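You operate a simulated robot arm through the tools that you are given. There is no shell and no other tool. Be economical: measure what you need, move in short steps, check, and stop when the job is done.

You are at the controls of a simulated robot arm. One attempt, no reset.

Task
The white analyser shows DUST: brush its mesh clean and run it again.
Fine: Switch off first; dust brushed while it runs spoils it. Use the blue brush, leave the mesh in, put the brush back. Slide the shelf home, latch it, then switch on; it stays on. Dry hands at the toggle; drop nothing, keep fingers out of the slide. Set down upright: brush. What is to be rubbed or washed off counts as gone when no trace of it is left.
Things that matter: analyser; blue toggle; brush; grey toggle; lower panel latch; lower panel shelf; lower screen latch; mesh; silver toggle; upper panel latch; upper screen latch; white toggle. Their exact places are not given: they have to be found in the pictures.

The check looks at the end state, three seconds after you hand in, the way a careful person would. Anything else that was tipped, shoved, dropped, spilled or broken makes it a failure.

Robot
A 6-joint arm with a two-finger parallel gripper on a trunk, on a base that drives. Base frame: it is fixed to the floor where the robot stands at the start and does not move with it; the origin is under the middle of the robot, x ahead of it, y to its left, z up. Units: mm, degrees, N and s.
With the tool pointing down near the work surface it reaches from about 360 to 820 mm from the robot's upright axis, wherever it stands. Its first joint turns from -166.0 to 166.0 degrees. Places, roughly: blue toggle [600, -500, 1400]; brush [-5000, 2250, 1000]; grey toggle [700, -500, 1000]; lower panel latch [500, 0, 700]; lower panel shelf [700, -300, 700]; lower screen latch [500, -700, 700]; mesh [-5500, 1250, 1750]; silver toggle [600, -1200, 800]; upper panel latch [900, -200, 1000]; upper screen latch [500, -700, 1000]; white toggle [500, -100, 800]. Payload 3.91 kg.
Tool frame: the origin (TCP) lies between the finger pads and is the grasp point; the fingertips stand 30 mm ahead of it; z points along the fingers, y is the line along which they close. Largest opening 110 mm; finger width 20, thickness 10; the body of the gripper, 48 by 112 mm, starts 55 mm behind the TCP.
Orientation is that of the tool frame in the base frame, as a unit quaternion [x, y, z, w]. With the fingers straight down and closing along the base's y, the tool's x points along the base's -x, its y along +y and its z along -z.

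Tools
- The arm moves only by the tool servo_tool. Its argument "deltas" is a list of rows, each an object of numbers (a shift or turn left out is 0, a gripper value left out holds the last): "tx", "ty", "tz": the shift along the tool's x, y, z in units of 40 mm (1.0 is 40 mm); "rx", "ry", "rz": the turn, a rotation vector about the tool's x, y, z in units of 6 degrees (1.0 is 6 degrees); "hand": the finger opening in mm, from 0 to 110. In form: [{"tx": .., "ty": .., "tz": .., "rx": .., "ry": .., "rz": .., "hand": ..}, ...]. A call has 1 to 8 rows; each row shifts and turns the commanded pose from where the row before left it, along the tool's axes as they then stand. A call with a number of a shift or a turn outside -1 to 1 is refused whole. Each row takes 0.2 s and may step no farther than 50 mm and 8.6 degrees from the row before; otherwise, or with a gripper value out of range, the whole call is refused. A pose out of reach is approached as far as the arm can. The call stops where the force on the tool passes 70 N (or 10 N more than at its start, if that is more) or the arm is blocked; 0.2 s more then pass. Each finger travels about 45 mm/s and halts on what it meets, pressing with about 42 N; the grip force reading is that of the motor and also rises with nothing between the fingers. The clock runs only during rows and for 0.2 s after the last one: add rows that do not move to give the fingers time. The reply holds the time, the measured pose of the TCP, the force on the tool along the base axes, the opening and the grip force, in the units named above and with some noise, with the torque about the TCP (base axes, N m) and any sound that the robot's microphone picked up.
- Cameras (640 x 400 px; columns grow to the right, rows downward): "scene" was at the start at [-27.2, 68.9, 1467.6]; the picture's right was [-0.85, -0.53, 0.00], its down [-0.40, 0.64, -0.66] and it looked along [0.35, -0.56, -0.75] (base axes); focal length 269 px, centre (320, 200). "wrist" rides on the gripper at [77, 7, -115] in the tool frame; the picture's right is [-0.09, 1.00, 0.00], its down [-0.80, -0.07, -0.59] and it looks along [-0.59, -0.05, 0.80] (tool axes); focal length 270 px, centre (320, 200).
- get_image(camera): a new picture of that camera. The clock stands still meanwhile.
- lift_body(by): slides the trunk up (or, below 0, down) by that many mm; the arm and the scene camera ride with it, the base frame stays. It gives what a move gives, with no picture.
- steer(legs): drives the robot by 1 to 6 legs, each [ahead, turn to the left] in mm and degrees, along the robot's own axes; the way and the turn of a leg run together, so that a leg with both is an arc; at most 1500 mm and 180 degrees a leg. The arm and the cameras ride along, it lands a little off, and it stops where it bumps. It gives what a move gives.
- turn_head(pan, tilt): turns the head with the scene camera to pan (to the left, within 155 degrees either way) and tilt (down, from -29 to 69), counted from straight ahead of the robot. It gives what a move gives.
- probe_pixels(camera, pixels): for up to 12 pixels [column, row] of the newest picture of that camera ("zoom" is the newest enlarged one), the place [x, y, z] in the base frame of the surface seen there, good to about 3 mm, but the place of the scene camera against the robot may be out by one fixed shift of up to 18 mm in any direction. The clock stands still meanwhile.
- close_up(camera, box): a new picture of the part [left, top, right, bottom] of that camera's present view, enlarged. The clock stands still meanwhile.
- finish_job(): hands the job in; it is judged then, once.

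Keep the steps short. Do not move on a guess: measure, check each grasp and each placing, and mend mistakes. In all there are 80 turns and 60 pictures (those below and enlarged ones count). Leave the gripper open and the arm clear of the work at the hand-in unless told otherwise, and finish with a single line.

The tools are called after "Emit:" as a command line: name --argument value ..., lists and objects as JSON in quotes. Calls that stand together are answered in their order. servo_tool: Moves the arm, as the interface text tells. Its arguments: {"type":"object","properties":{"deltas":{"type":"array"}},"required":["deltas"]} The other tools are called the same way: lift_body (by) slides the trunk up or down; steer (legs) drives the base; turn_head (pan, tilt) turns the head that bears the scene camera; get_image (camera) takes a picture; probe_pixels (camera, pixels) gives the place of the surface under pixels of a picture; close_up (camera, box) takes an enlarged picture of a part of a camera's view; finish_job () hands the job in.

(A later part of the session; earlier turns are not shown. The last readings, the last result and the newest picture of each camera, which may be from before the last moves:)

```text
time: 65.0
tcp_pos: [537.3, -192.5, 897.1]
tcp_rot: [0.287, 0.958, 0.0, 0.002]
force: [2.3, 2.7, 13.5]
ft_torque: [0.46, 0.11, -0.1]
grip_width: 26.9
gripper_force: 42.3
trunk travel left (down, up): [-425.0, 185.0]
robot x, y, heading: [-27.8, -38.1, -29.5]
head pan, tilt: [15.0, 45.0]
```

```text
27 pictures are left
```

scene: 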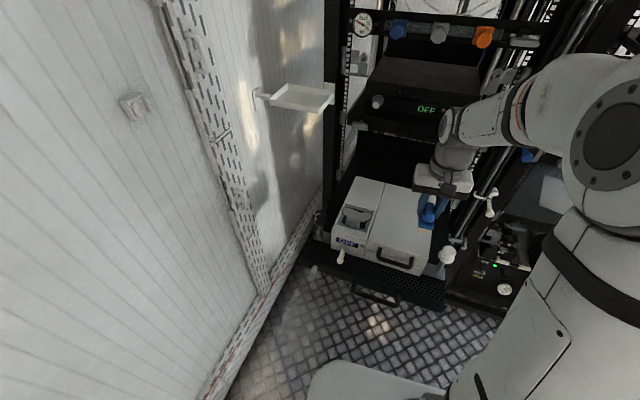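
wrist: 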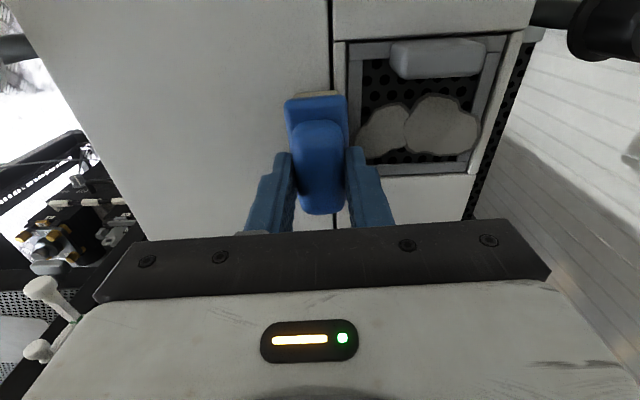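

The patches have shrunk but some dust is left, since the contact over the mesh was too light. I'll go back over the mesh and press a little lower while scrubbing.

Emit:
servo_tool --deltas '[{"ty": 0.4, "tx": 0.06}, {"ty": 0.4}, {"ty": 0.4}, {"ty": 0.4}, {"tz": 0.06}, {"tz": 0.06}, {}]'

```text
time: 66.7
tcp_pos: [569.8, -137.4, 894.6]
tcp_rot: [0.288, 0.958, 0.0, 0.003]
force: [-0.2, -0.9, 28.4]
ft_torque: [0.1, 0.33, 0.03]
grip_width: 26.7
gripper_force: 42.0
trunk travel left (down, up): [-425.0, 185.0]
robot x, y, heading: [-25.6, -34.5, -29.4]
head pan, tilt: [15.0, 45.0]
```

The force is 28 N, a bit much. I'll ease by 2.5 mm and scrub to both sides.

Emit:
servo_tool --deltas '[{"tz": -0.06}, {"ty": 0.3}, {"ty": 0.3}, {"ty": 0.3}, {"ty": -0.3}, {"ty": -0.3}, {"ty": -0.3}, {"ty": -0.3}]'

Emit:
servo_tool --deltas '[{"ty": -0.3}, {"ty": -0.3}, {"ty": 0.3}, {"ty": 0.3}, {"ty": 0.3}, {"ty": 0.3}, {"ty": 0.3}, {"ty": 0.3}]'

Emit:
servo_tool --deltas '[{"ty": -0.4}, {"ty": -0.4}, {"ty": -0.4}, {"ty": -0.4}, {"ty": -0.4}, {"ty": -0.4}, {"ty": -0.4}]'

Emit:
get_image --camera "wrist"

```text
time: 68.5
tcp_pos: [563.6, -146.9, 894.5]
tcp_rot: [0.287, 0.958, 0.0, 0.0]
force: [2.1, 3.0, 13.6]
ft_torque: [0.14, -0.16, -0.02]
grip_width: 27.0
gripper_force: 42.2
trunk travel left (down, up): [-425.0, 185.0]
robot x, y, heading: [-26.1, -35.9, -29.5]
head pan, tilt: [15.0, 45.0]
```

```text
time: 70.2
tcp_pos: [587.2, -109.9, 893.2]
tcp_rot: [0.289, 0.957, 0.0, -0.002]
force: [-11.9, -20.4, 7.3]
ft_torque: [-1.23, 0.59, -0.69]
grip_width: 26.9
gripper_force: 41.3
trunk travel left (down, up): [-425.0, 185.0]
robot x, y, heading: [-28.4, -37.1, -29.2]
head pan, tilt: [15.0, 45.0]
```

```text
time: 71.7
tcp_pos: [544.7, -185.5, 903.0]
tcp_rot: [0.289, 0.957, 0.002, 0.015]
force: [8.0, 4.6, 27.5]
ft_torque: [0.99, -0.07, -0.45]
grip_width: 34.9
gripper_force: 41.8
trunk travel left (down, up): [-425.0, 185.0]
robot x, y, heading: [-25.2, -32.7, -29.5]
head pan, tilt: [15.0, 45.0]
stopped in row 7: the force on the tool passed its limit at 97 N (the readings are from after the stop); the commanded pose is now the measured one
```

```text
26 pictures are left
```

wrist: 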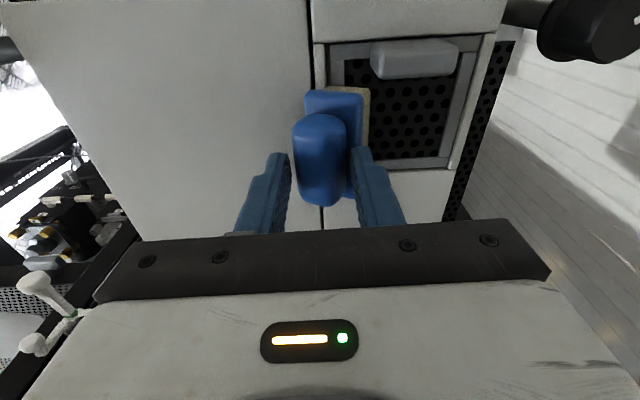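

The dust is gone from the visible mesh, but the brush caught the window's left edge and tilted in the grip (34.9 mm). I'll ease back right to relieve it and let it square up.

Emit:
servo_tool --deltas '[{"ty": 0.1}, {"ty": 0.1}, {"ty": 0.1}, {}, {}]'

Emit:
close_up --camera "wrist" --box '[220, 30, 520, 230]'

```text
time: 72.9
tcp_pos: [550.6, -172.1, 899.8]
tcp_rot: [0.287, 0.958, 0.003, 0.009]
force: [11.2, 11.3, 16.8]
ft_torque: [0.78, -0.73, -0.63]
grip_width: 31.3
gripper_force: 41.8
trunk travel left (down, up): [-425.0, 185.0]
robot x, y, heading: [-28.0, -34.3, -29.3]
head pan, tilt: [15.0, 45.0]
```

```text
2.00 times, centred on (370, 130) of wrist
```

zoom: 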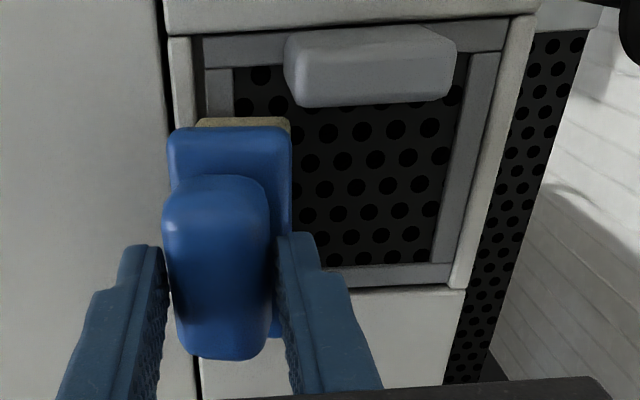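

It's straightening (31.3 mm). I'll carry on right a little more.

Emit:
servo_tool --deltas '[{"ty": 0.1}, {"ty": 0.1}, {"ty": 0.1}, {}, {}]'

```text
time: 74.1
tcp_pos: [556.2, -165.0, 899.4]
tcp_rot: [0.289, 0.957, 0.002, 0.008]
force: [-0.2, -0.1, -0.3]
ft_torque: [-0.02, 0.0, 0.0]
grip_width: 27.1
gripper_force: 41.9
trunk travel left (down, up): [-425.0, 185.0]
robot x, y, heading: [-29.6, -36.9, -29.3]
head pan, tilt: [15.0, 45.0]
```

The brush has squared up again (27.1 mm, no force). I'll lift slowly and check mesh and brush.

Emit:
servo_tool --deltas '[{"tz": -0.15}, {"tz": -0.2}, {"tz": -0.3}, {"tz": -0.4}, {"ty": -0.4, "tz": -0.4}, {"ty": -0.4, "tz": -0.4}, {"ty": -0.4}, {}]'

Emit:
get_image --camera "wrist"

Emit:
close_up --camera "wrist" --box '[260, 50, 520, 220]'

```text
time: 75.9
tcp_pos: [528.7, -204.9, 972.8]
tcp_rot: [0.288, 0.958, 0.002, 0.009]
force: [0.1, 0.4, -0.6]
ft_torque: [-0.04, 0.0, 0.0]
grip_width: 26.9
gripper_force: 42.0
trunk travel left (down, up): [-425.0, 185.0]
robot x, y, heading: [-27.4, -37.3, -29.4]
head pan, tilt: [15.0, 45.0]
```

```text
24 pictures are left
```

wrist: 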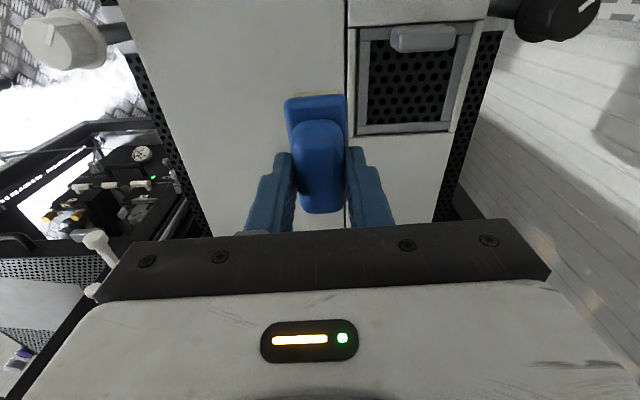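

```text
2.35 times, centred on (390, 135) of wrist
```

zoom: 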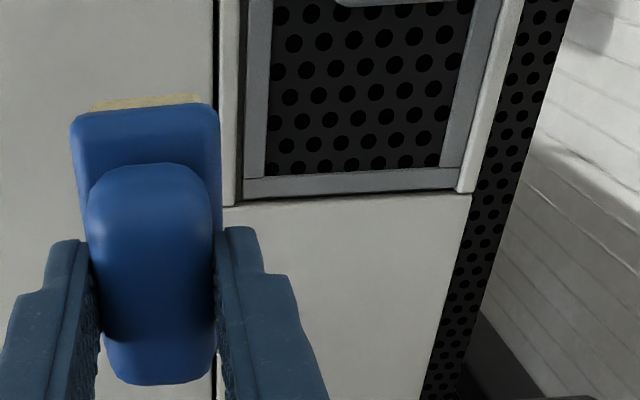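

The mesh is clean and still seated. Now the brush goes back: I'll level the tool (about 1° off), raise and draw in slowly, then drive to the cart.

Emit:
servo_tool --deltas '[{"rx": 0.086, "ry": 0.153, "tz": -0.3}, {"tx": 0.3, "tz": -0.3}, {"tx": 0.45, "tz": -0.4}, {"tx": 0.45, "tz": -0.4}, {"tx": 0.45, "tz": -0.3}, {"tx": 0.45}, {"tx": 0.45}, {"tx": 0.3}]'

Emit:
steer --legs '[[0, -71.2], [504, 0], [0, -24.4]]'

Emit:
get_image --camera "wrist"

```text
time: 77.7
tcp_pos: [433.0, -141.0, 1039.1]
tcp_rot: [0.288, 0.958, 0.0, -0.001]
force: [0.1, 0.8, -0.3]
ft_torque: [0.03, -0.02, 0.02]
grip_width: 26.8
gripper_force: 42.1
trunk travel left (down, up): [-425.0, 185.0]
robot x, y, heading: [-28.4, -37.3, -29.3]
head pan, tilt: [15.0, 45.0]
```

```text
time: 84.9
tcp_pos: [-254.1, -978.3, 1038.2]
tcp_rot: [0.9, 0.436, -0.001, -0.001]
force: [0.1, 0.9, -1.0]
ft_torque: [0.01, 0.03, 0.01]
grip_width: 27.0
gripper_force: 42.2
trunk travel left (down, up): [-425.0, 185.0]
robot x, y, heading: [-106.8, -529.2, -123.3]
head pan, tilt: [15.0, 45.0]
```

```text
22 pictures are left
```

wrist: 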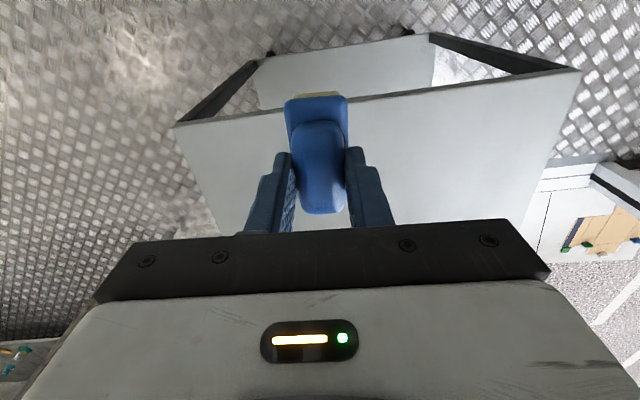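

I'm at the cart and the brush is firmly held. I'll move slowly above the original spot (TCP -461,-1031), aligned as before.

Emit:
servo_tool --deltas '[{"rz": -0.45}, {"tx": -0.4, "ty": -0.3}, {"tx": -0.55, "ty": -0.45}, {"tx": -0.65, "ty": -0.55}, {"tx": -0.65, "ty": -0.55}, {"tx": -0.65, "ty": -0.55}, {"tx": -0.65, "ty": -0.55}, {"tx": -0.54, "ty": -0.49}]'

Emit:
servo_tool --deltas '[{"tz": 0.4}, {"tz": 0.6}, {"tz": 0.7}, {"tz": 0.7}, {"tz": 0.7}, {"tz": 0.6}, {"tz": 0.5}, {"tz": 0.3}]'

Emit:
get_image --camera "wrist"

Emit:
probe_pixels --camera "wrist" --pixels '[[320, 92], [318, 94], [250, 80], [400, 80], [320, 60], [320, 75]]'

```text
time: 86.7
tcp_pos: [-461.3, -1029.8, 1038.0]
tcp_rot: [0.889, 0.458, 0.0, 0.001]
force: [0.2, 0.1, -0.6]
ft_torque: [-0.01, -0.01, -0.04]
grip_width: 27.1
gripper_force: 41.8
trunk travel left (down, up): [-425.0, 185.0]
robot x, y, heading: [-107.2, -533.5, -123.7]
head pan, tilt: [15.0, 45.0]
```

```text
time: 88.5
tcp_pos: [-462.2, -1031.1, 859.1]
tcp_rot: [0.889, 0.457, 0.0, 0.001]
force: [-0.5, -0.2, -0.2]
ft_torque: [-0.01, 0.0, 0.01]
grip_width: 27.0
gripper_force: 41.9
trunk travel left (down, up): [-425.0, 185.0]
robot x, y, heading: [-102.4, -533.4, -123.6]
head pan, tilt: [15.0, 45.0]
```

```text
21 pictures are left
```

wrist: 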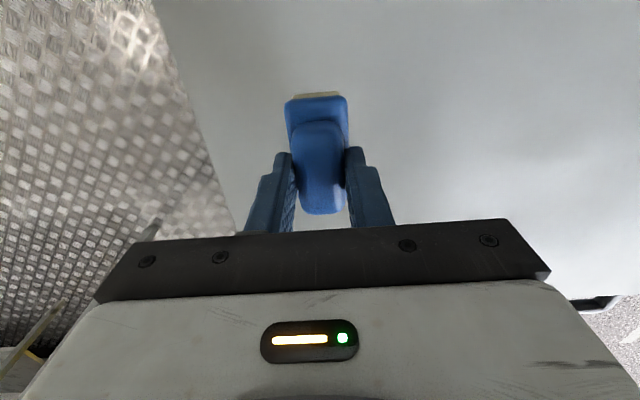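

```text
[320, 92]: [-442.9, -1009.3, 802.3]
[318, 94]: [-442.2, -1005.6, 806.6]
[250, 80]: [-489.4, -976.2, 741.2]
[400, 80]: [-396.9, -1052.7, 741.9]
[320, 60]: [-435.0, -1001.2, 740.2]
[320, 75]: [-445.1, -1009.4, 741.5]
```

The table is clear below. I'll lower to just above contact, then in 1–2 mm steps until it touches.

Emit:
servo_tool --deltas '[{"tz": 0.4}, {"tz": 0.4}, {"tz": 0.3}, {"tz": 0.1}, {"tz": 0.04}, {"tz": 0.04}, {}]'

```text
time: 90.1
tcp_pos: [-461.3, -1029.6, 808.6]
tcp_rot: [0.889, 0.457, 0.0, 0.0]
force: [0.3, 0.0, -1.6]
ft_torque: [0.0, 0.0, -0.01]
grip_width: 27.1
gripper_force: 42.2
trunk travel left (down, up): [-425.0, 185.0]
robot x, y, heading: [-104.4, -530.7, -123.5]
head pan, tilt: [15.0, 45.0]
```

Emit:
servo_tool --deltas '[{"tz": 0.04}, {"tz": 0.04}, {"tz": 0.03}, {}]'

```text
time: 91.1
tcp_pos: [-460.4, -1029.7, 804.3]
tcp_rot: [0.889, 0.457, -0.001, -0.001]
force: [0.1, -0.3, -0.6]
ft_torque: [0.03, -0.04, 0.0]
grip_width: 27.2
gripper_force: 42.5
trunk travel left (down, up): [-425.0, 185.0]
robot x, y, heading: [-101.2, -531.5, -123.6]
head pan, tilt: [15.0, 45.0]
```

No contact yet at 804, so I'll go down further in 1 mm steps.

Emit:
servo_tool --deltas '[{"tz": 0.03}, {"tz": 0.03}, {"tz": 0.03}, {}]'

```text
time: 92.1
tcp_pos: [-462.2, -1030.7, 802.0]
tcp_rot: [0.89, 0.456, -0.001, 0.0]
force: [-0.1, 1.5, 13.2]
ft_torque: [-0.22, 0.27, -0.04]
grip_width: 26.7
gripper_force: 42.3
trunk travel left (down, up): [-425.0, 185.0]
robot x, y, heading: [-103.7, -532.9, -123.8]
head pan, tilt: [15.0, 45.0]
```

The brush touches the table (13 N). I'll ease 1 mm, open and lift straight off.

Emit:
servo_tool --deltas '[{"tz": -0.02}, {"hand": 70}, {}, {}, {}, {}]'

Emit:
servo_tool --deltas '[{"tz": -0.5}, {"tz": -1}, {"tz": -1}, {"tz": -1}, {"tz": -1}, {"tz": -1}, {"tx": 0.8}, {"tx": 0.8}]'

Emit:
get_image --camera "wrist"

Emit:
probe_pixels --camera "wrist" --pixels '[[320, 150], [320, 130], [320, 110]]'

```text
time: 93.5
tcp_pos: [-461.0, -1030.3, 802.4]
tcp_rot: [0.89, 0.456, 0.0, 0.0]
force: [1.0, -0.1, -0.8]
ft_torque: [0.01, -0.03, -0.02]
grip_width: 70.1
gripper_force: 0.1
trunk travel left (down, up): [-425.0, 185.0]
robot x, y, heading: [-106.9, -531.1, -123.6]
head pan, tilt: [15.0, 45.0]
```

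```text
time: 95.3
tcp_pos: [-421.8, -974.9, 1021.4]
tcp_rot: [0.89, 0.456, 0.0, -0.001]
force: [-0.3, 1.3, 0.3]
ft_torque: [-0.01, 0.01, 0.03]
grip_width: 70.2
gripper_force: 0.1
trunk travel left (down, up): [-425.0, 185.0]
robot x, y, heading: [-103.6, -535.0, -123.4]
head pan, tilt: [15.0, 45.0]
```

```text
20 pictures are left
```

wrist: 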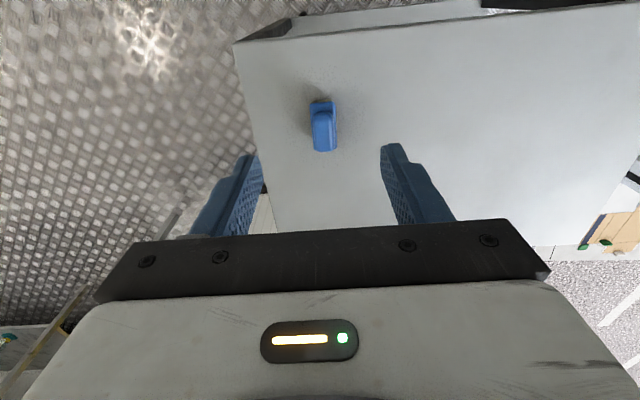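

```text
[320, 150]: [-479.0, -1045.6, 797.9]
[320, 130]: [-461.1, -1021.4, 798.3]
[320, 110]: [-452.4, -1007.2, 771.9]
```

The brush is back upright on its spot. I'll draw the arm in and drive back to face the shelf squarely.

Emit:
servo_tool --deltas '[{"tx": 0.9, "tz": -0.5, "hand": 0}, {"tx": 0.9, "tz": -0.5}, {"tx": 0.9, "tz": -0.5}]'

Emit:
steer --legs '[[0, 23], [-515, 0], [0, 67.5]]'

Emit:
turn_head --pan 12 --tilt 45

Emit:
get_image --camera "scene"

Emit:
get_image --camera "wrist"

```text
time: 96.1
tcp_pos: [-361.3, -888.5, 1083.1]
tcp_rot: [0.89, 0.457, 0.0, 0.001]
force: [0.3, 0.7, 0.1]
ft_torque: [0.0, 0.04, 0.04]
grip_width: 0.2
gripper_force: 0.1
trunk travel left (down, up): [-425.0, 185.0]
robot x, y, heading: [-102.6, -532.3, -123.8]
head pan, tilt: [15.0, 45.0]
```

```text
time: 103.2
tcp_pos: [341.1, -285.7, 1082.8]
tcp_rot: [0.32, 0.948, 0.001, 0.001]
force: [-0.2, -0.3, -0.1]
ft_torque: [-0.02, -0.03, 0.03]
grip_width: 0.0
gripper_force: 37.3
trunk travel left (down, up): [-425.0, 185.0]
robot x, y, heading: [-11.5, -22.8, -35.8]
head pan, tilt: [15.0, 45.0]
```

```text
time: 103.9
tcp_pos: [341.5, -284.8, 1082.7]
tcp_rot: [0.32, 0.948, 0.001, 0.0]
force: [-0.1, 0.7, 0.1]
ft_torque: [0.01, -0.03, 0.0]
grip_width: 0.0
gripper_force: 37.2
trunk travel left (down, up): [-425.0, 185.0]
robot x, y, heading: [-16.3, -23.3, -35.8]
head pan, tilt: [12.0, 45.0]
```

```text
19 pictures are left
```

scene: 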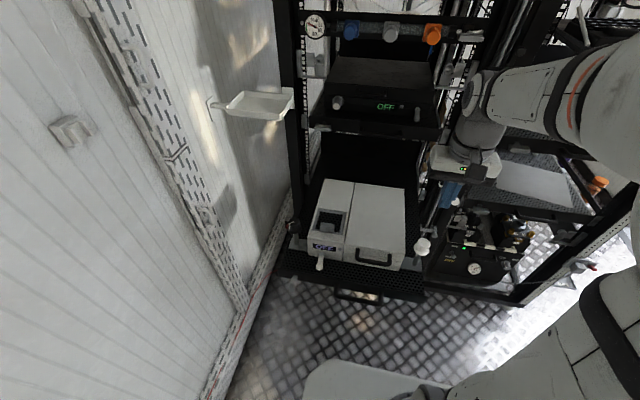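

```text
18 pictures are left
```

wrist: 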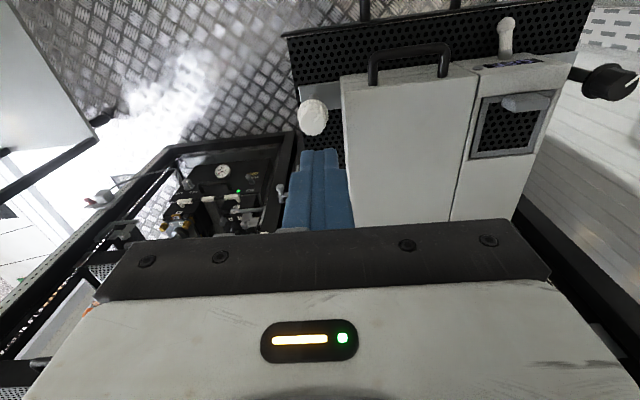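

I'll enlarge the shelf and rack front to compare the pulled-out shelf and its latch with the upper shelf, which looks home.

Emit:
close_up --camera "scene" --box '[275, 200, 445, 310]'

Emit:
probe_pixels --camera "zoom" --pixels '[[80, 175], [60, 190], [50, 160], [560, 400], [240, 350], [400, 380], [50, 240], [530, 340]]'

Emit:
close_up --camera "scene" --box '[285, 60, 485, 180]'

Emit:
probe_pixels --camera "zoom" --pixels '[[125, 215], [120, 230], [70, 215], [490, 245], [300, 230], [55, 200], [475, 210], [415, 180]]'

```text
3.64 times, centred on (360, 255) of scene
```

zoom: 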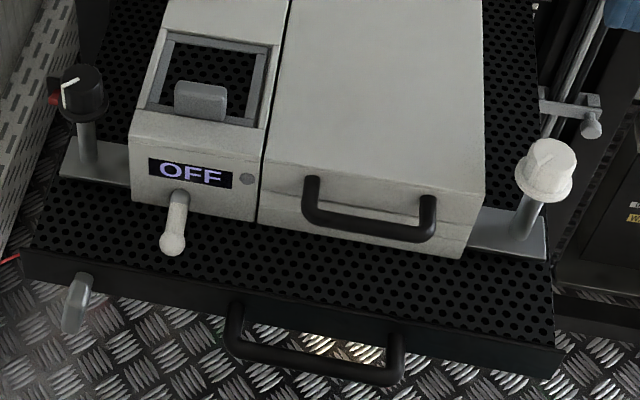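

```text
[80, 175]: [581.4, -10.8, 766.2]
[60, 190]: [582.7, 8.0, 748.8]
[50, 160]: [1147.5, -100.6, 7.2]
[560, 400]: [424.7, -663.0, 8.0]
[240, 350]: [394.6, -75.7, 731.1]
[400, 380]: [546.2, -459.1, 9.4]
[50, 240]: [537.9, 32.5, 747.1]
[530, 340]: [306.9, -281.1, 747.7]
```

```text
3.20 times, centred on (385, 120) of scene
```

zoom: 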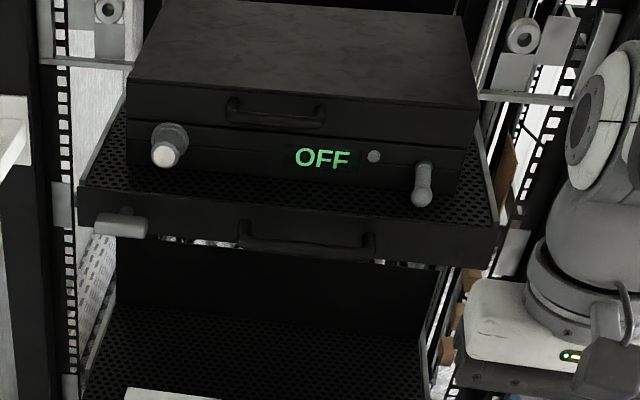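

```text
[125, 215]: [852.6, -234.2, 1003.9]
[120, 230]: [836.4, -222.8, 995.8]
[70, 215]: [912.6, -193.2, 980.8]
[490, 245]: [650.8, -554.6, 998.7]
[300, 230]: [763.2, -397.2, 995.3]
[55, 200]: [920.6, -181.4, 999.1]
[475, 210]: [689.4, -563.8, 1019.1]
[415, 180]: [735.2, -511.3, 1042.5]
```

The upper shelf is home with its lip at depth ≈850 and its latch paddle lying horizontal. The lower lip is at ≈410 with the paddle hanging. I'll probe the handle ends, lip face and latch so I can push with open fingers straddling the handle.

Emit:
close_up --camera "scene" --box '[275, 255, 435, 315]'

Emit:
probe_pixels --camera "scene" --pixels '[[337, 296], [339, 288], [359, 300], [383, 303], [384, 294], [360, 288], [300, 272], [420, 298], [294, 277], [296, 283], [294, 288], [415, 294]]'

```text
4.00 times, centred on (355, 285) of scene
```

zoom: 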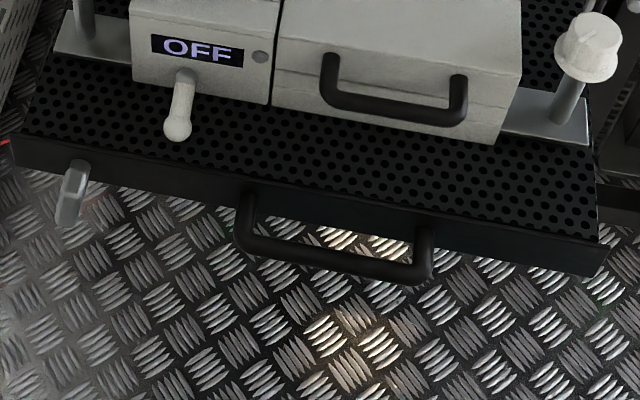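

```text
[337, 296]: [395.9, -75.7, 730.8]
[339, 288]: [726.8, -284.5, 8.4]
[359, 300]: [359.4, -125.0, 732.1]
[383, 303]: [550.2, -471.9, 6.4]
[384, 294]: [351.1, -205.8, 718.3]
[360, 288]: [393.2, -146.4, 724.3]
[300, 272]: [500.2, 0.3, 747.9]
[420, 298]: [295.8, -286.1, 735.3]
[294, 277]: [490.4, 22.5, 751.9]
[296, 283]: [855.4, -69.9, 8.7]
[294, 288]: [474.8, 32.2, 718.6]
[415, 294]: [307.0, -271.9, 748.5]
```

The handle is too long to straddle (~137 mm). I'll push with closed fingers tilted 30° on the flat lip between handle and latch (w≈212). First I go back and sideways at height.

Emit:
servo_tool --deltas '[{"rz": -0.63, "tx": 0.96}, {"tx": 0.96}, {"ty": 0.95}, {"ty": 0.95}, {"ty": 0.95}, {"ty": 0.95}, {"ty": 0.95}, {"ty": 0.95}]'

Emit:
servo_tool --deltas '[{"ty": 0.83}, {"ry": -1}, {"ry": -1}, {"ry": -1}, {"ry": -1}, {"ry": -1}, {}]'

Emit:
servo_tool --deltas '[{"tz": 0.866, "tx": 0.5}, {"tz": 0.866, "tx": 0.5}, {"tz": 0.866, "tx": 0.5}, {"tz": 0.866, "tx": 0.5}, {"tz": 0.866, "tx": 0.5}, {"tz": 0.866, "tx": 0.5}, {}]'

Emit:
get_image --camera "wrist"

```text
time: 105.7
tcp_pos: [404.5, -50.8, 1081.6]
tcp_rot: [0.288, 0.958, 0.0, 0.0]
force: [0.4, 0.1, -0.1]
ft_torque: [-0.02, -0.04, 0.0]
grip_width: 0.0
gripper_force: 37.6
trunk travel left (down, up): [-425.0, 185.0]
robot x, y, heading: [-12.2, -21.2, -35.7]
head pan, tilt: [12.0, 45.0]
```

```text
time: 107.3
tcp_pos: [422.8, -22.6, 1082.8]
tcp_rot: [0.278, 0.925, -0.074, 0.249]
force: [0.0, 0.1, -0.8]
ft_torque: [0.01, -0.01, -0.02]
grip_width: 0.1
gripper_force: 37.5
trunk travel left (down, up): [-425.0, 185.0]
robot x, y, heading: [-14.6, -23.5, -35.8]
head pan, tilt: [12.0, 45.0]
```

```text
time: 108.9
tcp_pos: [423.4, -22.2, 842.0]
tcp_rot: [0.279, 0.925, -0.075, 0.247]
force: [0.5, 0.0, 0.5]
ft_torque: [0.02, 0.03, -0.03]
grip_width: 0.1
gripper_force: 37.9
trunk travel left (down, up): [-425.0, 185.0]
robot x, y, heading: [-11.0, -23.6, -35.7]
head pan, tilt: [12.0, 45.0]
```

```text
14 pictures are left
```

wrist: 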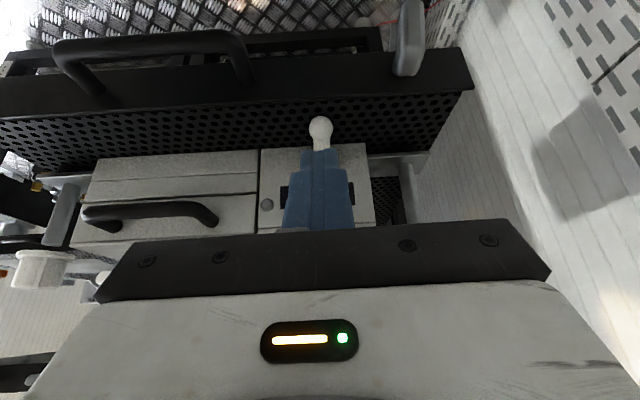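

The fingers are lined up. I'll probe the lip's top edge and face, the handle's end and the latch.

Emit:
probe_pixels --camera "wrist" --pixels '[[320, 92], [320, 75], [320, 60], [250, 70], [320, 120], [320, 132], [405, 5], [410, 40], [405, 70], [245, 45], [440, 65], [320, 45]]'

```text
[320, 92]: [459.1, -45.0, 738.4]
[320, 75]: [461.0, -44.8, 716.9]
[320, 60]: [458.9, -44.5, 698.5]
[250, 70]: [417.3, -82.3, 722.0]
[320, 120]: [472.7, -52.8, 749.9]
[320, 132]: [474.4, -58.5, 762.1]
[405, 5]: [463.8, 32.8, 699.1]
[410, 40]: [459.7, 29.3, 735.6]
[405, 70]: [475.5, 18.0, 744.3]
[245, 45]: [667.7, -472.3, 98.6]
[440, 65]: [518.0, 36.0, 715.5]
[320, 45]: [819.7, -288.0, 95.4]
```

The lip face is at depth 408, z 690–742, and the toggle ball is clear behind it. I'll lower to contact height z≈720 and touch the lip.

Emit:
servo_tool --deltas '[{"tz": 0.73, "tx": 0.42}, {"tz": 0.73, "tx": 0.42}, {"tz": 0.73, "tx": 0.42}, {}, {"tz": 0.125, "tx": -0.217}, {"tz": 0.125, "tx": -0.217}, {"tz": 0.125, "tx": -0.217}, {}]'

Emit:
servo_tool --deltas '[{"tz": 0.125, "tx": -0.217}, {"tz": 0.125, "tx": -0.217}, {"tz": 0.125, "tx": -0.217}, {"tz": 0.125, "tx": -0.217}, {}]'

Emit:
get_image --camera "scene"

```text
time: 110.7
tcp_pos: [460.1, -34.8, 758.9]
tcp_rot: [0.279, 0.925, -0.074, 0.248]
force: [0.2, -0.5, -0.3]
ft_torque: [0.03, 0.0, 0.01]
grip_width: 0.1
gripper_force: 37.9
out of reach, approached as far as the arm can: row 3
trunk travel left (down, up): [-425.0, 185.0]
robot x, y, heading: [-14.8, -20.2, -35.6]
head pan, tilt: [12.0, 45.0]
```

```text
time: 111.9
tcp_pos: [495.0, -55.2, 755.1]
tcp_rot: [0.278, 0.925, -0.075, 0.249]
force: [-0.4, -0.2, 0.6]
ft_torque: [-0.04, 0.0, 0.0]
grip_width: 0.2
gripper_force: 37.9
trunk travel left (down, up): [-425.0, 185.0]
robot x, y, heading: [-13.4, -23.9, -35.7]
head pan, tilt: [12.0, 45.0]
```

```text
13 pictures are left
```

scene: 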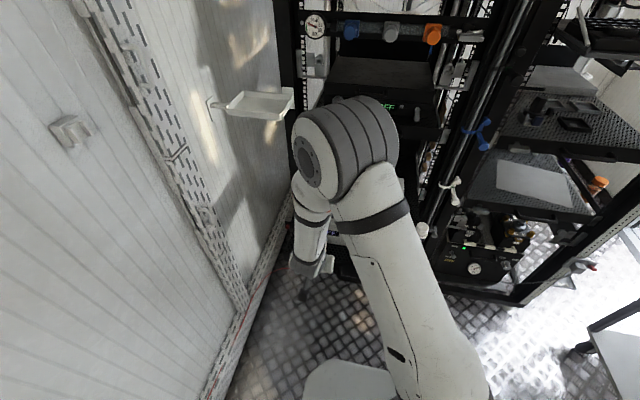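

The arm ran out of downward reach (z 755), so the contact is higher than planned. I'll check with the wrist camera.

Emit:
get_image --camera "wrist"

Emit:
probe_pixels --camera "wrist" --pixels '[[320, 120], [250, 110], [320, 135], [380, 110], [320, 147], [270, 130], [370, 130], [405, 80]]'

```text
12 pictures are left
```

wrist: 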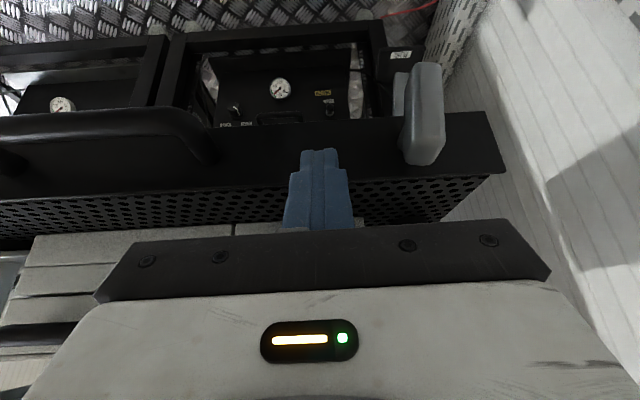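

```text
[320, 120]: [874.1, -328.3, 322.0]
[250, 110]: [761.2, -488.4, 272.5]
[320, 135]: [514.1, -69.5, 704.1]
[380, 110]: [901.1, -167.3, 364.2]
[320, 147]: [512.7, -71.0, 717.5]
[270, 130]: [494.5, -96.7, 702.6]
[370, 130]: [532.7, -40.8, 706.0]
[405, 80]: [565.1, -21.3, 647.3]
```

The fingertips bear on the lip face, and the shelf has already slid 58 mm with almost no force. I'll keep pushing along the slide.

Emit:
servo_tool --deltas '[{"tz": 0.25, "tx": -0.433}, {"tz": 0.25, "tx": -0.433}, {"tz": 0.25, "tx": -0.433}, {"tz": 0.25, "tx": -0.433}, {"tz": 0.25, "tx": -0.433}, {"tz": 0.25, "tx": -0.433}, {}]'

Emit:
servo_tool --deltas '[{"tz": 0.25, "tx": -0.433}, {"tz": 0.25, "tx": -0.433}, {"tz": 0.25, "tx": -0.433}, {"tz": 0.25, "tx": -0.433}, {"tz": 0.25, "tx": -0.433}, {"tz": 0.25, "tx": -0.433}, {}]'

Emit:
get_image --camera "wrist"

```text
time: 113.5
tcp_pos: [592.3, -121.8, 757.0]
tcp_rot: [0.278, 0.925, -0.074, 0.248]
force: [0.5, -0.1, -0.4]
ft_torque: [-0.01, 0.03, 0.03]
grip_width: 0.0
gripper_force: 37.2
trunk travel left (down, up): [-425.0, 185.0]
robot x, y, heading: [-15.5, -23.5, -35.8]
head pan, tilt: [12.0, 45.0]
```

```text
time: 115.1
tcp_pos: [692.7, -189.7, 756.6]
tcp_rot: [0.279, 0.925, -0.074, 0.248]
force: [-0.2, 0.1, 0.1]
ft_torque: [-0.03, -0.02, 0.01]
grip_width: 0.2
gripper_force: 37.9
trunk travel left (down, up): [-425.0, 185.0]
robot x, y, heading: [-13.9, -22.1, -35.5]
head pan, tilt: [12.0, 45.0]
```

```text
11 pictures are left
```

wrist: 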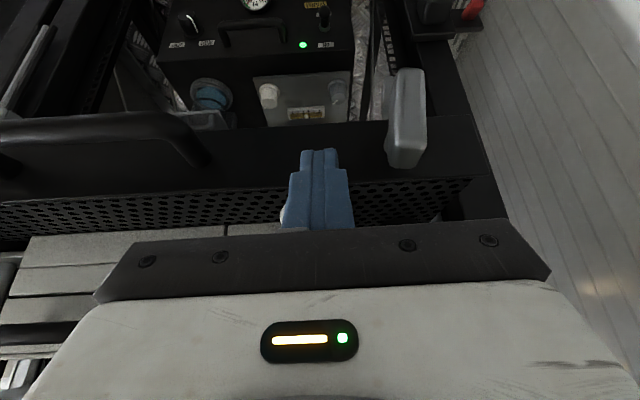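

The lip is at about 706 with 144 mm to go. I'll push on with a small sideways correction, since the finger is creeping toward the latch.

Emit:
servo_tool --deltas '[{"tz": 0.25, "tx": -0.433, "ty": -0.05}, {"tz": 0.25, "tx": -0.433, "ty": -0.05}, {"tz": 0.25, "tx": -0.433, "ty": -0.05}, {"tz": 0.25, "tx": -0.433, "ty": -0.05}, {"tz": 0.25, "tx": -0.433, "ty": -0.05}, {}]'

Emit:
servo_tool --deltas '[{"tz": 0.125, "tx": -0.217}, {"tz": 0.125, "tx": -0.217}, {"tz": 0.125, "tx": -0.217}, {"tz": 0.125, "tx": -0.217}, {"tz": 0.125, "tx": -0.217}, {}]'

```text
time: 116.5
tcp_pos: [770.5, -252.2, 755.8]
tcp_rot: [0.279, 0.925, -0.075, 0.247]
force: [-0.1, 0.5, 0.1]
ft_torque: [-0.01, 0.02, 0.02]
grip_width: 0.0
gripper_force: 37.6
trunk travel left (down, up): [-425.0, 185.0]
robot x, y, heading: [-13.5, -22.6, -35.9]
head pan, tilt: [12.0, 45.0]
```

```text
time: 117.9
tcp_pos: [812.3, -279.3, 756.0]
tcp_rot: [0.279, 0.925, -0.073, 0.248]
force: [-4.6, 2.7, 0.7]
ft_torque: [0.06, 0.06, -0.03]
grip_width: 0.2
gripper_force: 37.6
trunk travel left (down, up): [-425.0, 185.0]
robot x, y, heading: [-13.6, -22.9, -35.7]
head pan, tilt: [12.0, 45.0]
```

There's resistance of about 5 N at lip depth ≈855, which matches the upper shelf. I'll press a few mm more to make sure it's fully home.

Emit:
servo_tool --deltas '[{"tz": 0.03, "tx": -0.054}, {"tz": 0.03, "tx": -0.054}, {"tz": 0.03, "tx": -0.054}, {}]'

Emit:
get_image --camera "wrist"

```text
time: 118.9
tcp_pos: [812.8, -279.8, 755.7]
tcp_rot: [0.278, 0.926, -0.074, 0.244]
force: [-54.3, 33.9, 1.7]
ft_torque: [1.5, 0.53, -0.14]
grip_width: 0.1
gripper_force: 37.7
trunk travel left (down, up): [-425.0, 185.0]
robot x, y, heading: [-12.5, -24.5, -35.9]
head pan, tilt: [12.0, 45.0]
```

```text
10 pictures are left
```

wrist: 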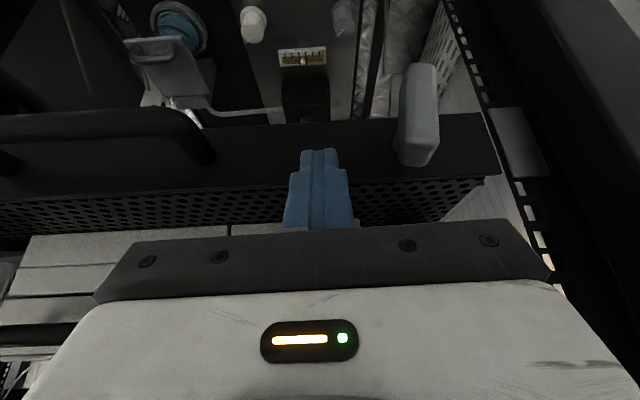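

The shelf is hard against its stop (64 N, no movement), so it's home. I'll back off and look at the lower latch beside the upper one, which is already turned.

Emit:
servo_tool --deltas '[{"tz": -0.25, "tx": 0.433}, {"tz": -0.5, "tx": 0.866}, {"tz": -0.5, "tx": 0.866}, {}]'

Emit:
get_image --camera "wrist"

Emit:
probe_pixels --camera "wrist" --pixels '[[400, 95], [400, 75], [400, 60], [400, 50], [400, 110], [480, 120], [350, 120], [320, 120], [320, 130], [390, 120]]'

Emit:
close_up --camera "scene" --box '[285, 90, 395, 250]'

```text
time: 119.9
tcp_pos: [736.8, -227.3, 756.6]
tcp_rot: [0.278, 0.925, -0.074, 0.248]
force: [-0.5, -0.3, 0.0]
ft_torque: [-0.01, 0.0, 0.03]
grip_width: 0.1
gripper_force: 37.5
trunk travel left (down, up): [-425.0, 185.0]
robot x, y, heading: [-11.6, -23.3, -35.5]
head pan, tilt: [12.0, 45.0]
```

```text
9 pictures are left
```

wrist: 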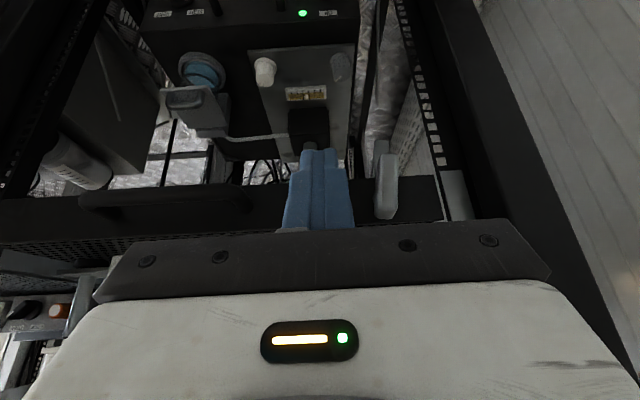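

```text
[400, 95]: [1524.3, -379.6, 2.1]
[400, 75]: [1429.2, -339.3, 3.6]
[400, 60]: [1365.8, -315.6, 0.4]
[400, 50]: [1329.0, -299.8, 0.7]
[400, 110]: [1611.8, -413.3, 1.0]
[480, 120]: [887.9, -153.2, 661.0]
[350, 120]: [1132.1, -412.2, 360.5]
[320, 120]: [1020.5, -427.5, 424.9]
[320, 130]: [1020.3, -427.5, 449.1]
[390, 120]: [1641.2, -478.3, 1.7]
```

```text
2.50 times, centred on (340, 170) of scene
```

zoom: 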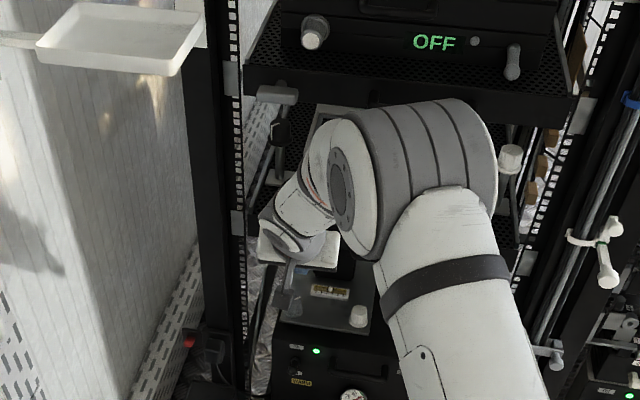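

Unlatched the paddle hangs down, and on the shelves that are shut it lies flat. I'll probe the lower paddle's ends and stem, and the upper one for reference.

Emit:
probe_pixels --camera "wrist" --pixels '[[385, 157], [385, 170], [385, 185], [385, 200], [384, 214], [376, 160], [394, 185], [410, 195], [430, 195], [455, 190], [379, 144], [395, 205]]'

Emit:
probe_pixels --camera "zoom" --pixels '[[262, 90], [270, 95], [280, 96], [290, 97], [296, 97], [268, 85], [290, 88], [250, 85], [232, 80], [310, 100], [262, 98], [280, 103]]'

```text
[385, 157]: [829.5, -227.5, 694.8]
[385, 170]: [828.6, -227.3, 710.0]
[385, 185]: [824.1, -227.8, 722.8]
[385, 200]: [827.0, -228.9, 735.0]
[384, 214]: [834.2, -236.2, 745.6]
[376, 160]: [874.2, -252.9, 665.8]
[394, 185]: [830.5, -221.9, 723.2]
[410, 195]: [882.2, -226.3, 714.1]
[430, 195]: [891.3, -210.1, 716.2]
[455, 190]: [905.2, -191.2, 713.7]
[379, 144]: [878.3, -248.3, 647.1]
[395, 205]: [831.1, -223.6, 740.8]
```

```text
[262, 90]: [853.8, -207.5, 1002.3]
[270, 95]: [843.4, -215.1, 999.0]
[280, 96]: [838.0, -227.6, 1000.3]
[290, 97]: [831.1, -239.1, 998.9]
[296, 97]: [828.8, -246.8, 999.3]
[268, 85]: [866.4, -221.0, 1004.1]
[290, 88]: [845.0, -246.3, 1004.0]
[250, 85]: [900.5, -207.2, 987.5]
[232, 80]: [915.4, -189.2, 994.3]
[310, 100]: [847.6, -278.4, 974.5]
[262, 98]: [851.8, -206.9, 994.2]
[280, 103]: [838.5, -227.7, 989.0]
```

The paddle turns about its middle (pivot ≈ z 721, w≈289). It stands upright between z 690 and 748, while the upper one lies flat about the same point. I'll lower the trunk 60 mm for working room, raising the tool first, then push the top end sideways.

Emit:
servo_tool --deltas '[{"tz": -0.65, "tx": -0.375}, {"tz": -0.65, "tx": -0.375}, {}]'

Emit:
lift_body --by -60

```text
time: 120.7
tcp_pos: [735.4, -226.7, 816.9]
tcp_rot: [0.279, 0.925, -0.074, 0.247]
force: [0.2, -0.3, -0.7]
ft_torque: [0.03, 0.0, 0.0]
grip_width: 0.1
gripper_force: 37.5
trunk travel left (down, up): [-425.0, 185.0]
robot x, y, heading: [-9.6, -23.5, -35.8]
head pan, tilt: [12.0, 45.0]
```

```text
time: 121.7
tcp_pos: [735.7, -226.8, 755.6]
tcp_rot: [0.278, 0.925, -0.074, 0.249]
force: [-0.3, 0.2, 0.5]
ft_torque: [-0.01, -0.05, -0.01]
grip_width: 0.2
gripper_force: 38.0
trunk travel left (down, up): [-365.0, 245.0]
robot x, y, heading: [-13.5, -24.1, -35.6]
head pan, tilt: [12.0, 45.0]
```

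Now forward beside the paddle's top end, then sideways in small steps to turn it.

Emit:
servo_tool --deltas '[{"ty": 0.33, "tz": -0.065, "tx": -0.0375}, {"tz": 0.243, "tx": -0.42}, {"tz": 0.243, "tx": -0.42}, {"tz": 0.243, "tx": -0.42}, {"tz": 0.243, "tx": -0.42}, {}]'

Emit:
servo_tool --deltas '[{"ty": 0.15}, {"ty": 0.15}, {"ty": 0.1}, {"ty": 0.1}, {"ty": 0.1}, {"ty": 0.1}, {}]'

Emit:
get_image --camera "wrist"

```text
time: 123.1
tcp_pos: [808.8, -258.6, 760.2]
tcp_rot: [0.278, 0.925, -0.074, 0.247]
force: [-0.2, 0.2, -0.2]
ft_torque: [0.0, 0.01, 0.01]
grip_width: 0.0
gripper_force: 37.7
trunk travel left (down, up): [-365.0, 245.0]
robot x, y, heading: [-13.0, -22.3, -36.2]
head pan, tilt: [12.0, 45.0]
```

```text
time: 124.7
tcp_pos: [818.9, -243.2, 759.2]
tcp_rot: [0.283, 0.924, -0.074, 0.245]
force: [-34.9, -35.2, 2.7]
ft_torque: [-0.66, 0.56, -0.93]
grip_width: 0.0
gripper_force: 37.1
trunk travel left (down, up): [-365.0, 245.0]
robot x, y, heading: [-12.1, -23.3, -35.4]
head pan, tilt: [12.0, 45.0]
```

```text
7 pictures are left
```

wrist: 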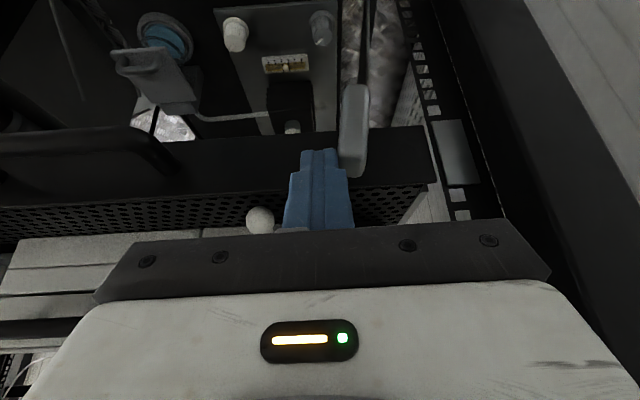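

The paddle doesn't budge that way at 50 N, so it must turn the other way. I'll release first, and measure the wall tray before moving to the other side so the wrist doesn't hit it.

Emit:
servo_tool --deltas '[{"ty": -0.4}, {"ty": -0.2}, {"tz": -0.65, "tx": -0.375}, {"tz": -0.65, "tx": -0.375}, {}]'

Emit:
probe_pixels --camera "scene" --pixels '[[211, 103], [228, 112], [277, 116], [291, 105], [291, 94], [240, 92], [250, 103], [288, 150], [290, 200]]'

```text
time: 125.9
tcp_pos: [809.9, -256.0, 818.2]
tcp_rot: [0.278, 0.925, -0.074, 0.248]
force: [-0.1, 0.2, -0.1]
ft_torque: [-0.01, 0.03, 0.04]
grip_width: 0.0
gripper_force: 38.0
trunk travel left (down, up): [-365.0, 245.0]
robot x, y, heading: [-13.3, -23.0, -35.4]
head pan, tilt: [12.0, 45.0]
```

```text
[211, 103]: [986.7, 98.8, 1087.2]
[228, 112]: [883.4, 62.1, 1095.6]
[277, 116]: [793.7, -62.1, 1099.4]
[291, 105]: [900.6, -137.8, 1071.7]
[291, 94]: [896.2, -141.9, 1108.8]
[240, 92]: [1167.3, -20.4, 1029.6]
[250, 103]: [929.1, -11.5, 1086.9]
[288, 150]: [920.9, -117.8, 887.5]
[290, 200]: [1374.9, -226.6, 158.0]
```

The tray is at w≥398, rather near. A safer way with the same turning sense is to push the paddle's bottom end from this side, then press the other end down. I'll lower to tip z≈699.

Emit:
servo_tool --deltas '[{"tz": 0.67, "tx": 0.39}, {"tz": 0.67, "tx": 0.39}, {"tz": 0.67, "tx": 0.39}, {}]'

Emit:
servo_tool --deltas '[{"ty": 0.15}, {"ty": 0.15}, {"ty": 0.1}, {"ty": 0.1}, {"ty": 0.1}, {}]'

```text
time: 126.9
tcp_pos: [810.9, -255.8, 726.7]
tcp_rot: [0.278, 0.925, -0.074, 0.248]
force: [0.1, -0.4, -0.4]
ft_torque: [0.01, 0.02, 0.01]
grip_width: 0.0
gripper_force: 37.7
trunk travel left (down, up): [-365.0, 245.0]
robot x, y, heading: [-15.7, -22.5, -35.7]
head pan, tilt: [12.0, 45.0]
```

```text
time: 128.3
tcp_pos: [816.0, -246.7, 725.7]
tcp_rot: [0.285, 0.924, -0.076, 0.243]
force: [-52.6, -44.7, -2.3]
ft_torque: [0.71, -0.83, 0.0]
grip_width: 0.0
gripper_force: 37.6
trunk travel left (down, up): [-365.0, 245.0]
robot x, y, heading: [-12.4, -26.8, -35.6]
head pan, tilt: [12.0, 45.0]
```

Blocked again, but here the finger lay along the whole paddle edge, pivot included, so there was no turning effect. I'll back off and roll the tool 24° so only the fingertip meets the paddle's bottom end.

Emit:
servo_tool --deltas '[{"ty": -0.4}, {"ty": -0.4}, {"rx": -0.866, "rz": 0.5}, {"rx": -0.866, "rz": 0.5}, {"rx": -0.866, "rz": 0.5}, {"rx": -0.866, "rz": 0.5}, {}]'

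Emit:
get_image --camera "wrist"

Emit:
probe_pixels --camera "wrist" --pixels '[[320, 152], [345, 150], [360, 140], [370, 150], [380, 150], [390, 150], [370, 170], [360, 120], [380, 130], [400, 160]]'

```text
time: 129.9
tcp_pos: [804.3, -262.6, 728.2]
tcp_rot: [0.325, 0.889, 0.12, 0.3]
force: [-0.1, -0.1, -1.0]
ft_torque: [-0.06, 0.02, 0.0]
grip_width: 0.0
gripper_force: 37.9
trunk travel left (down, up): [-365.0, 245.0]
robot x, y, heading: [-12.6, -24.1, -35.7]
head pan, tilt: [12.0, 45.0]
```

```text
6 pictures are left
```

wrist: 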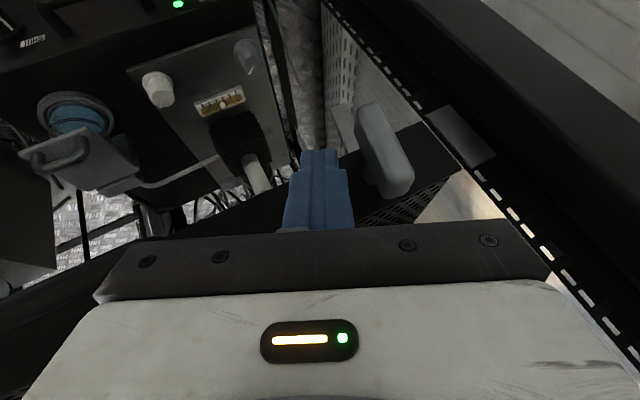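

```text
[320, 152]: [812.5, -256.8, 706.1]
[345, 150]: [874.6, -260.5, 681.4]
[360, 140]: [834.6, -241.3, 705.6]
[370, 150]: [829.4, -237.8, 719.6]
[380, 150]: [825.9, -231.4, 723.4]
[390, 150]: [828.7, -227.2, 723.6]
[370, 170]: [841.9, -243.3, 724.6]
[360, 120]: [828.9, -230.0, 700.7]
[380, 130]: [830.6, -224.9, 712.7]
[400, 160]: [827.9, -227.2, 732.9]
```

The tip is now aimed at the paddle's lower end. I'll lower 8 mm more and push sideways in small steps.

Emit:
servo_tool --deltas '[{"tx": 0.09, "ty": -0.081, "tz": 0.158}, {"ty": 0.274, "tx": 0.061, "tz": 0.106}, {"ty": 0.137, "tx": 0.03, "tz": 0.053}, {"ty": 0.092, "tx": 0.02, "tz": 0.035}, {"ty": 0.092, "tx": 0.02, "tz": 0.035}, {"ty": 0.092, "tx": 0.02, "tz": 0.035}, {}]'

```text
time: 131.5
tcp_pos: [818.7, -243.6, 718.6]
tcp_rot: [0.328, 0.888, 0.12, 0.299]
force: [-41.6, -39.0, -4.9]
ft_torque: [-0.16, 0.2, 0.12]
grip_width: 0.2
gripper_force: 37.2
trunk travel left (down, up): [-365.0, 245.0]
robot x, y, heading: [-11.6, -21.6, -35.7]
head pan, tilt: [12.0, 45.0]
```

The reading puts the contact near the pivot, with the tip 10 mm past the paddle's old edge. So the paddle has turned until parallel with my leaning finger: this is the right direction. I'll back off, rise, level the tool and look.

Emit:
servo_tool --deltas '[{"ty": -0.571, "tx": -0.127, "tz": -0.22}, {"tx": -0.309, "tz": -0.534, "ty": 0.275}, {"tx": -0.309, "tz": -0.534, "ty": 0.275}, {"tx": -0.309, "tz": -0.534, "ty": 0.275}, {"rx": 0.866, "rz": -0.5}, {"rx": 0.866, "rz": -0.5}, {"rx": 0.866, "rz": -0.5}, {"rx": 0.866, "rz": -0.5}]'

Emit:
get_image --camera "wrist"

Emit:
probe_pixels --camera "wrist" --pixels '[[370, 70], [375, 90], [380, 110], [385, 130], [365, 110], [395, 110], [360, 90], [390, 90], [400, 70], [350, 110], [345, 130], [370, 130]]'

```text
time: 133.3
tcp_pos: [808.2, -257.4, 800.7]
tcp_rot: [0.279, 0.925, -0.075, 0.247]
force: [0.4, 0.0, 0.0]
ft_torque: [0.01, 0.02, 0.03]
grip_width: 0.2
gripper_force: 37.4
trunk travel left (down, up): [-365.0, 245.0]
robot x, y, heading: [-12.1, -23.6, -35.6]
head pan, tilt: [12.0, 45.0]
```

```text
5 pictures are left
```

wrist: 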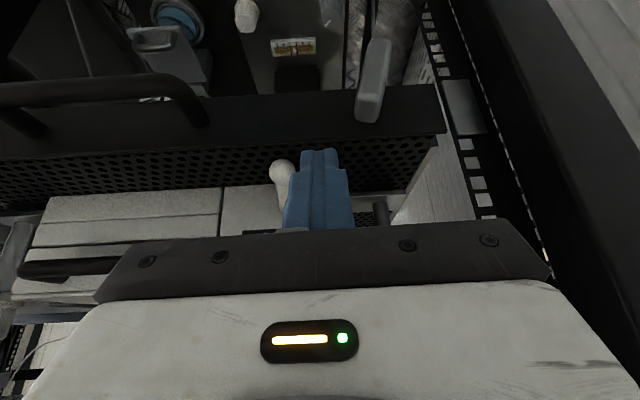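

```text
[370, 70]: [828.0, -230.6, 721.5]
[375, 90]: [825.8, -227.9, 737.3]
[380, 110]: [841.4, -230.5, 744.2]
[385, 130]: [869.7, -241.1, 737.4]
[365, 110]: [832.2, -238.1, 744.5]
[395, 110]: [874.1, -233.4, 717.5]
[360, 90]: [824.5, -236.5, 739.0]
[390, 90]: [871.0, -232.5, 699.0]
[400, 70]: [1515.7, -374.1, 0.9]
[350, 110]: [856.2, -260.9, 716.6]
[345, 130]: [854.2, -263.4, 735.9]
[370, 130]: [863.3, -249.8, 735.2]
```

The paddle stands upright again, so it springs back from a part turn. The direction is right but it needs to go past halfway. I'll lean the tool again to keep the arm clear of the tray, go to the far side, and sweep the top end toward the shelf middle and down.

Emit:
servo_tool --deltas '[{"rx": -0.866, "rz": 0.5}, {"rx": -0.866, "rz": 0.5}, {"rx": -0.866, "rz": 0.5}, {"rx": -0.866, "rz": 0.5}, {"ty": 0.595, "tx": 0.132, "tz": 0.229}, {"ty": 0.595, "tx": 0.132, "tz": 0.229}, {}]'

Emit:
servo_tool --deltas '[{"tx": 0.268, "tz": 0.465, "ty": -0.239}, {"tx": 0.268, "tz": 0.465, "ty": -0.239}, {}]'

```text
time: 134.9
tcp_pos: [837.7, -215.1, 799.7]
tcp_rot: [0.324, 0.89, 0.119, 0.3]
force: [0.3, 0.4, 0.2]
ft_torque: [0.02, -0.01, 0.01]
grip_width: 0.0
gripper_force: 37.7
trunk travel left (down, up): [-365.0, 245.0]
robot x, y, heading: [-10.4, -29.3, -35.3]
head pan, tilt: [12.0, 45.0]
```

```text
time: 135.7
tcp_pos: [838.2, -215.4, 753.6]
tcp_rot: [0.323, 0.889, 0.121, 0.3]
force: [-0.4, 0.0, -0.6]
ft_torque: [0.01, -0.02, 0.02]
grip_width: 0.0
gripper_force: 37.8
trunk travel left (down, up): [-365.0, 245.0]
robot x, y, heading: [-11.9, -27.1, -35.4]
head pan, tilt: [12.0, 45.0]
```

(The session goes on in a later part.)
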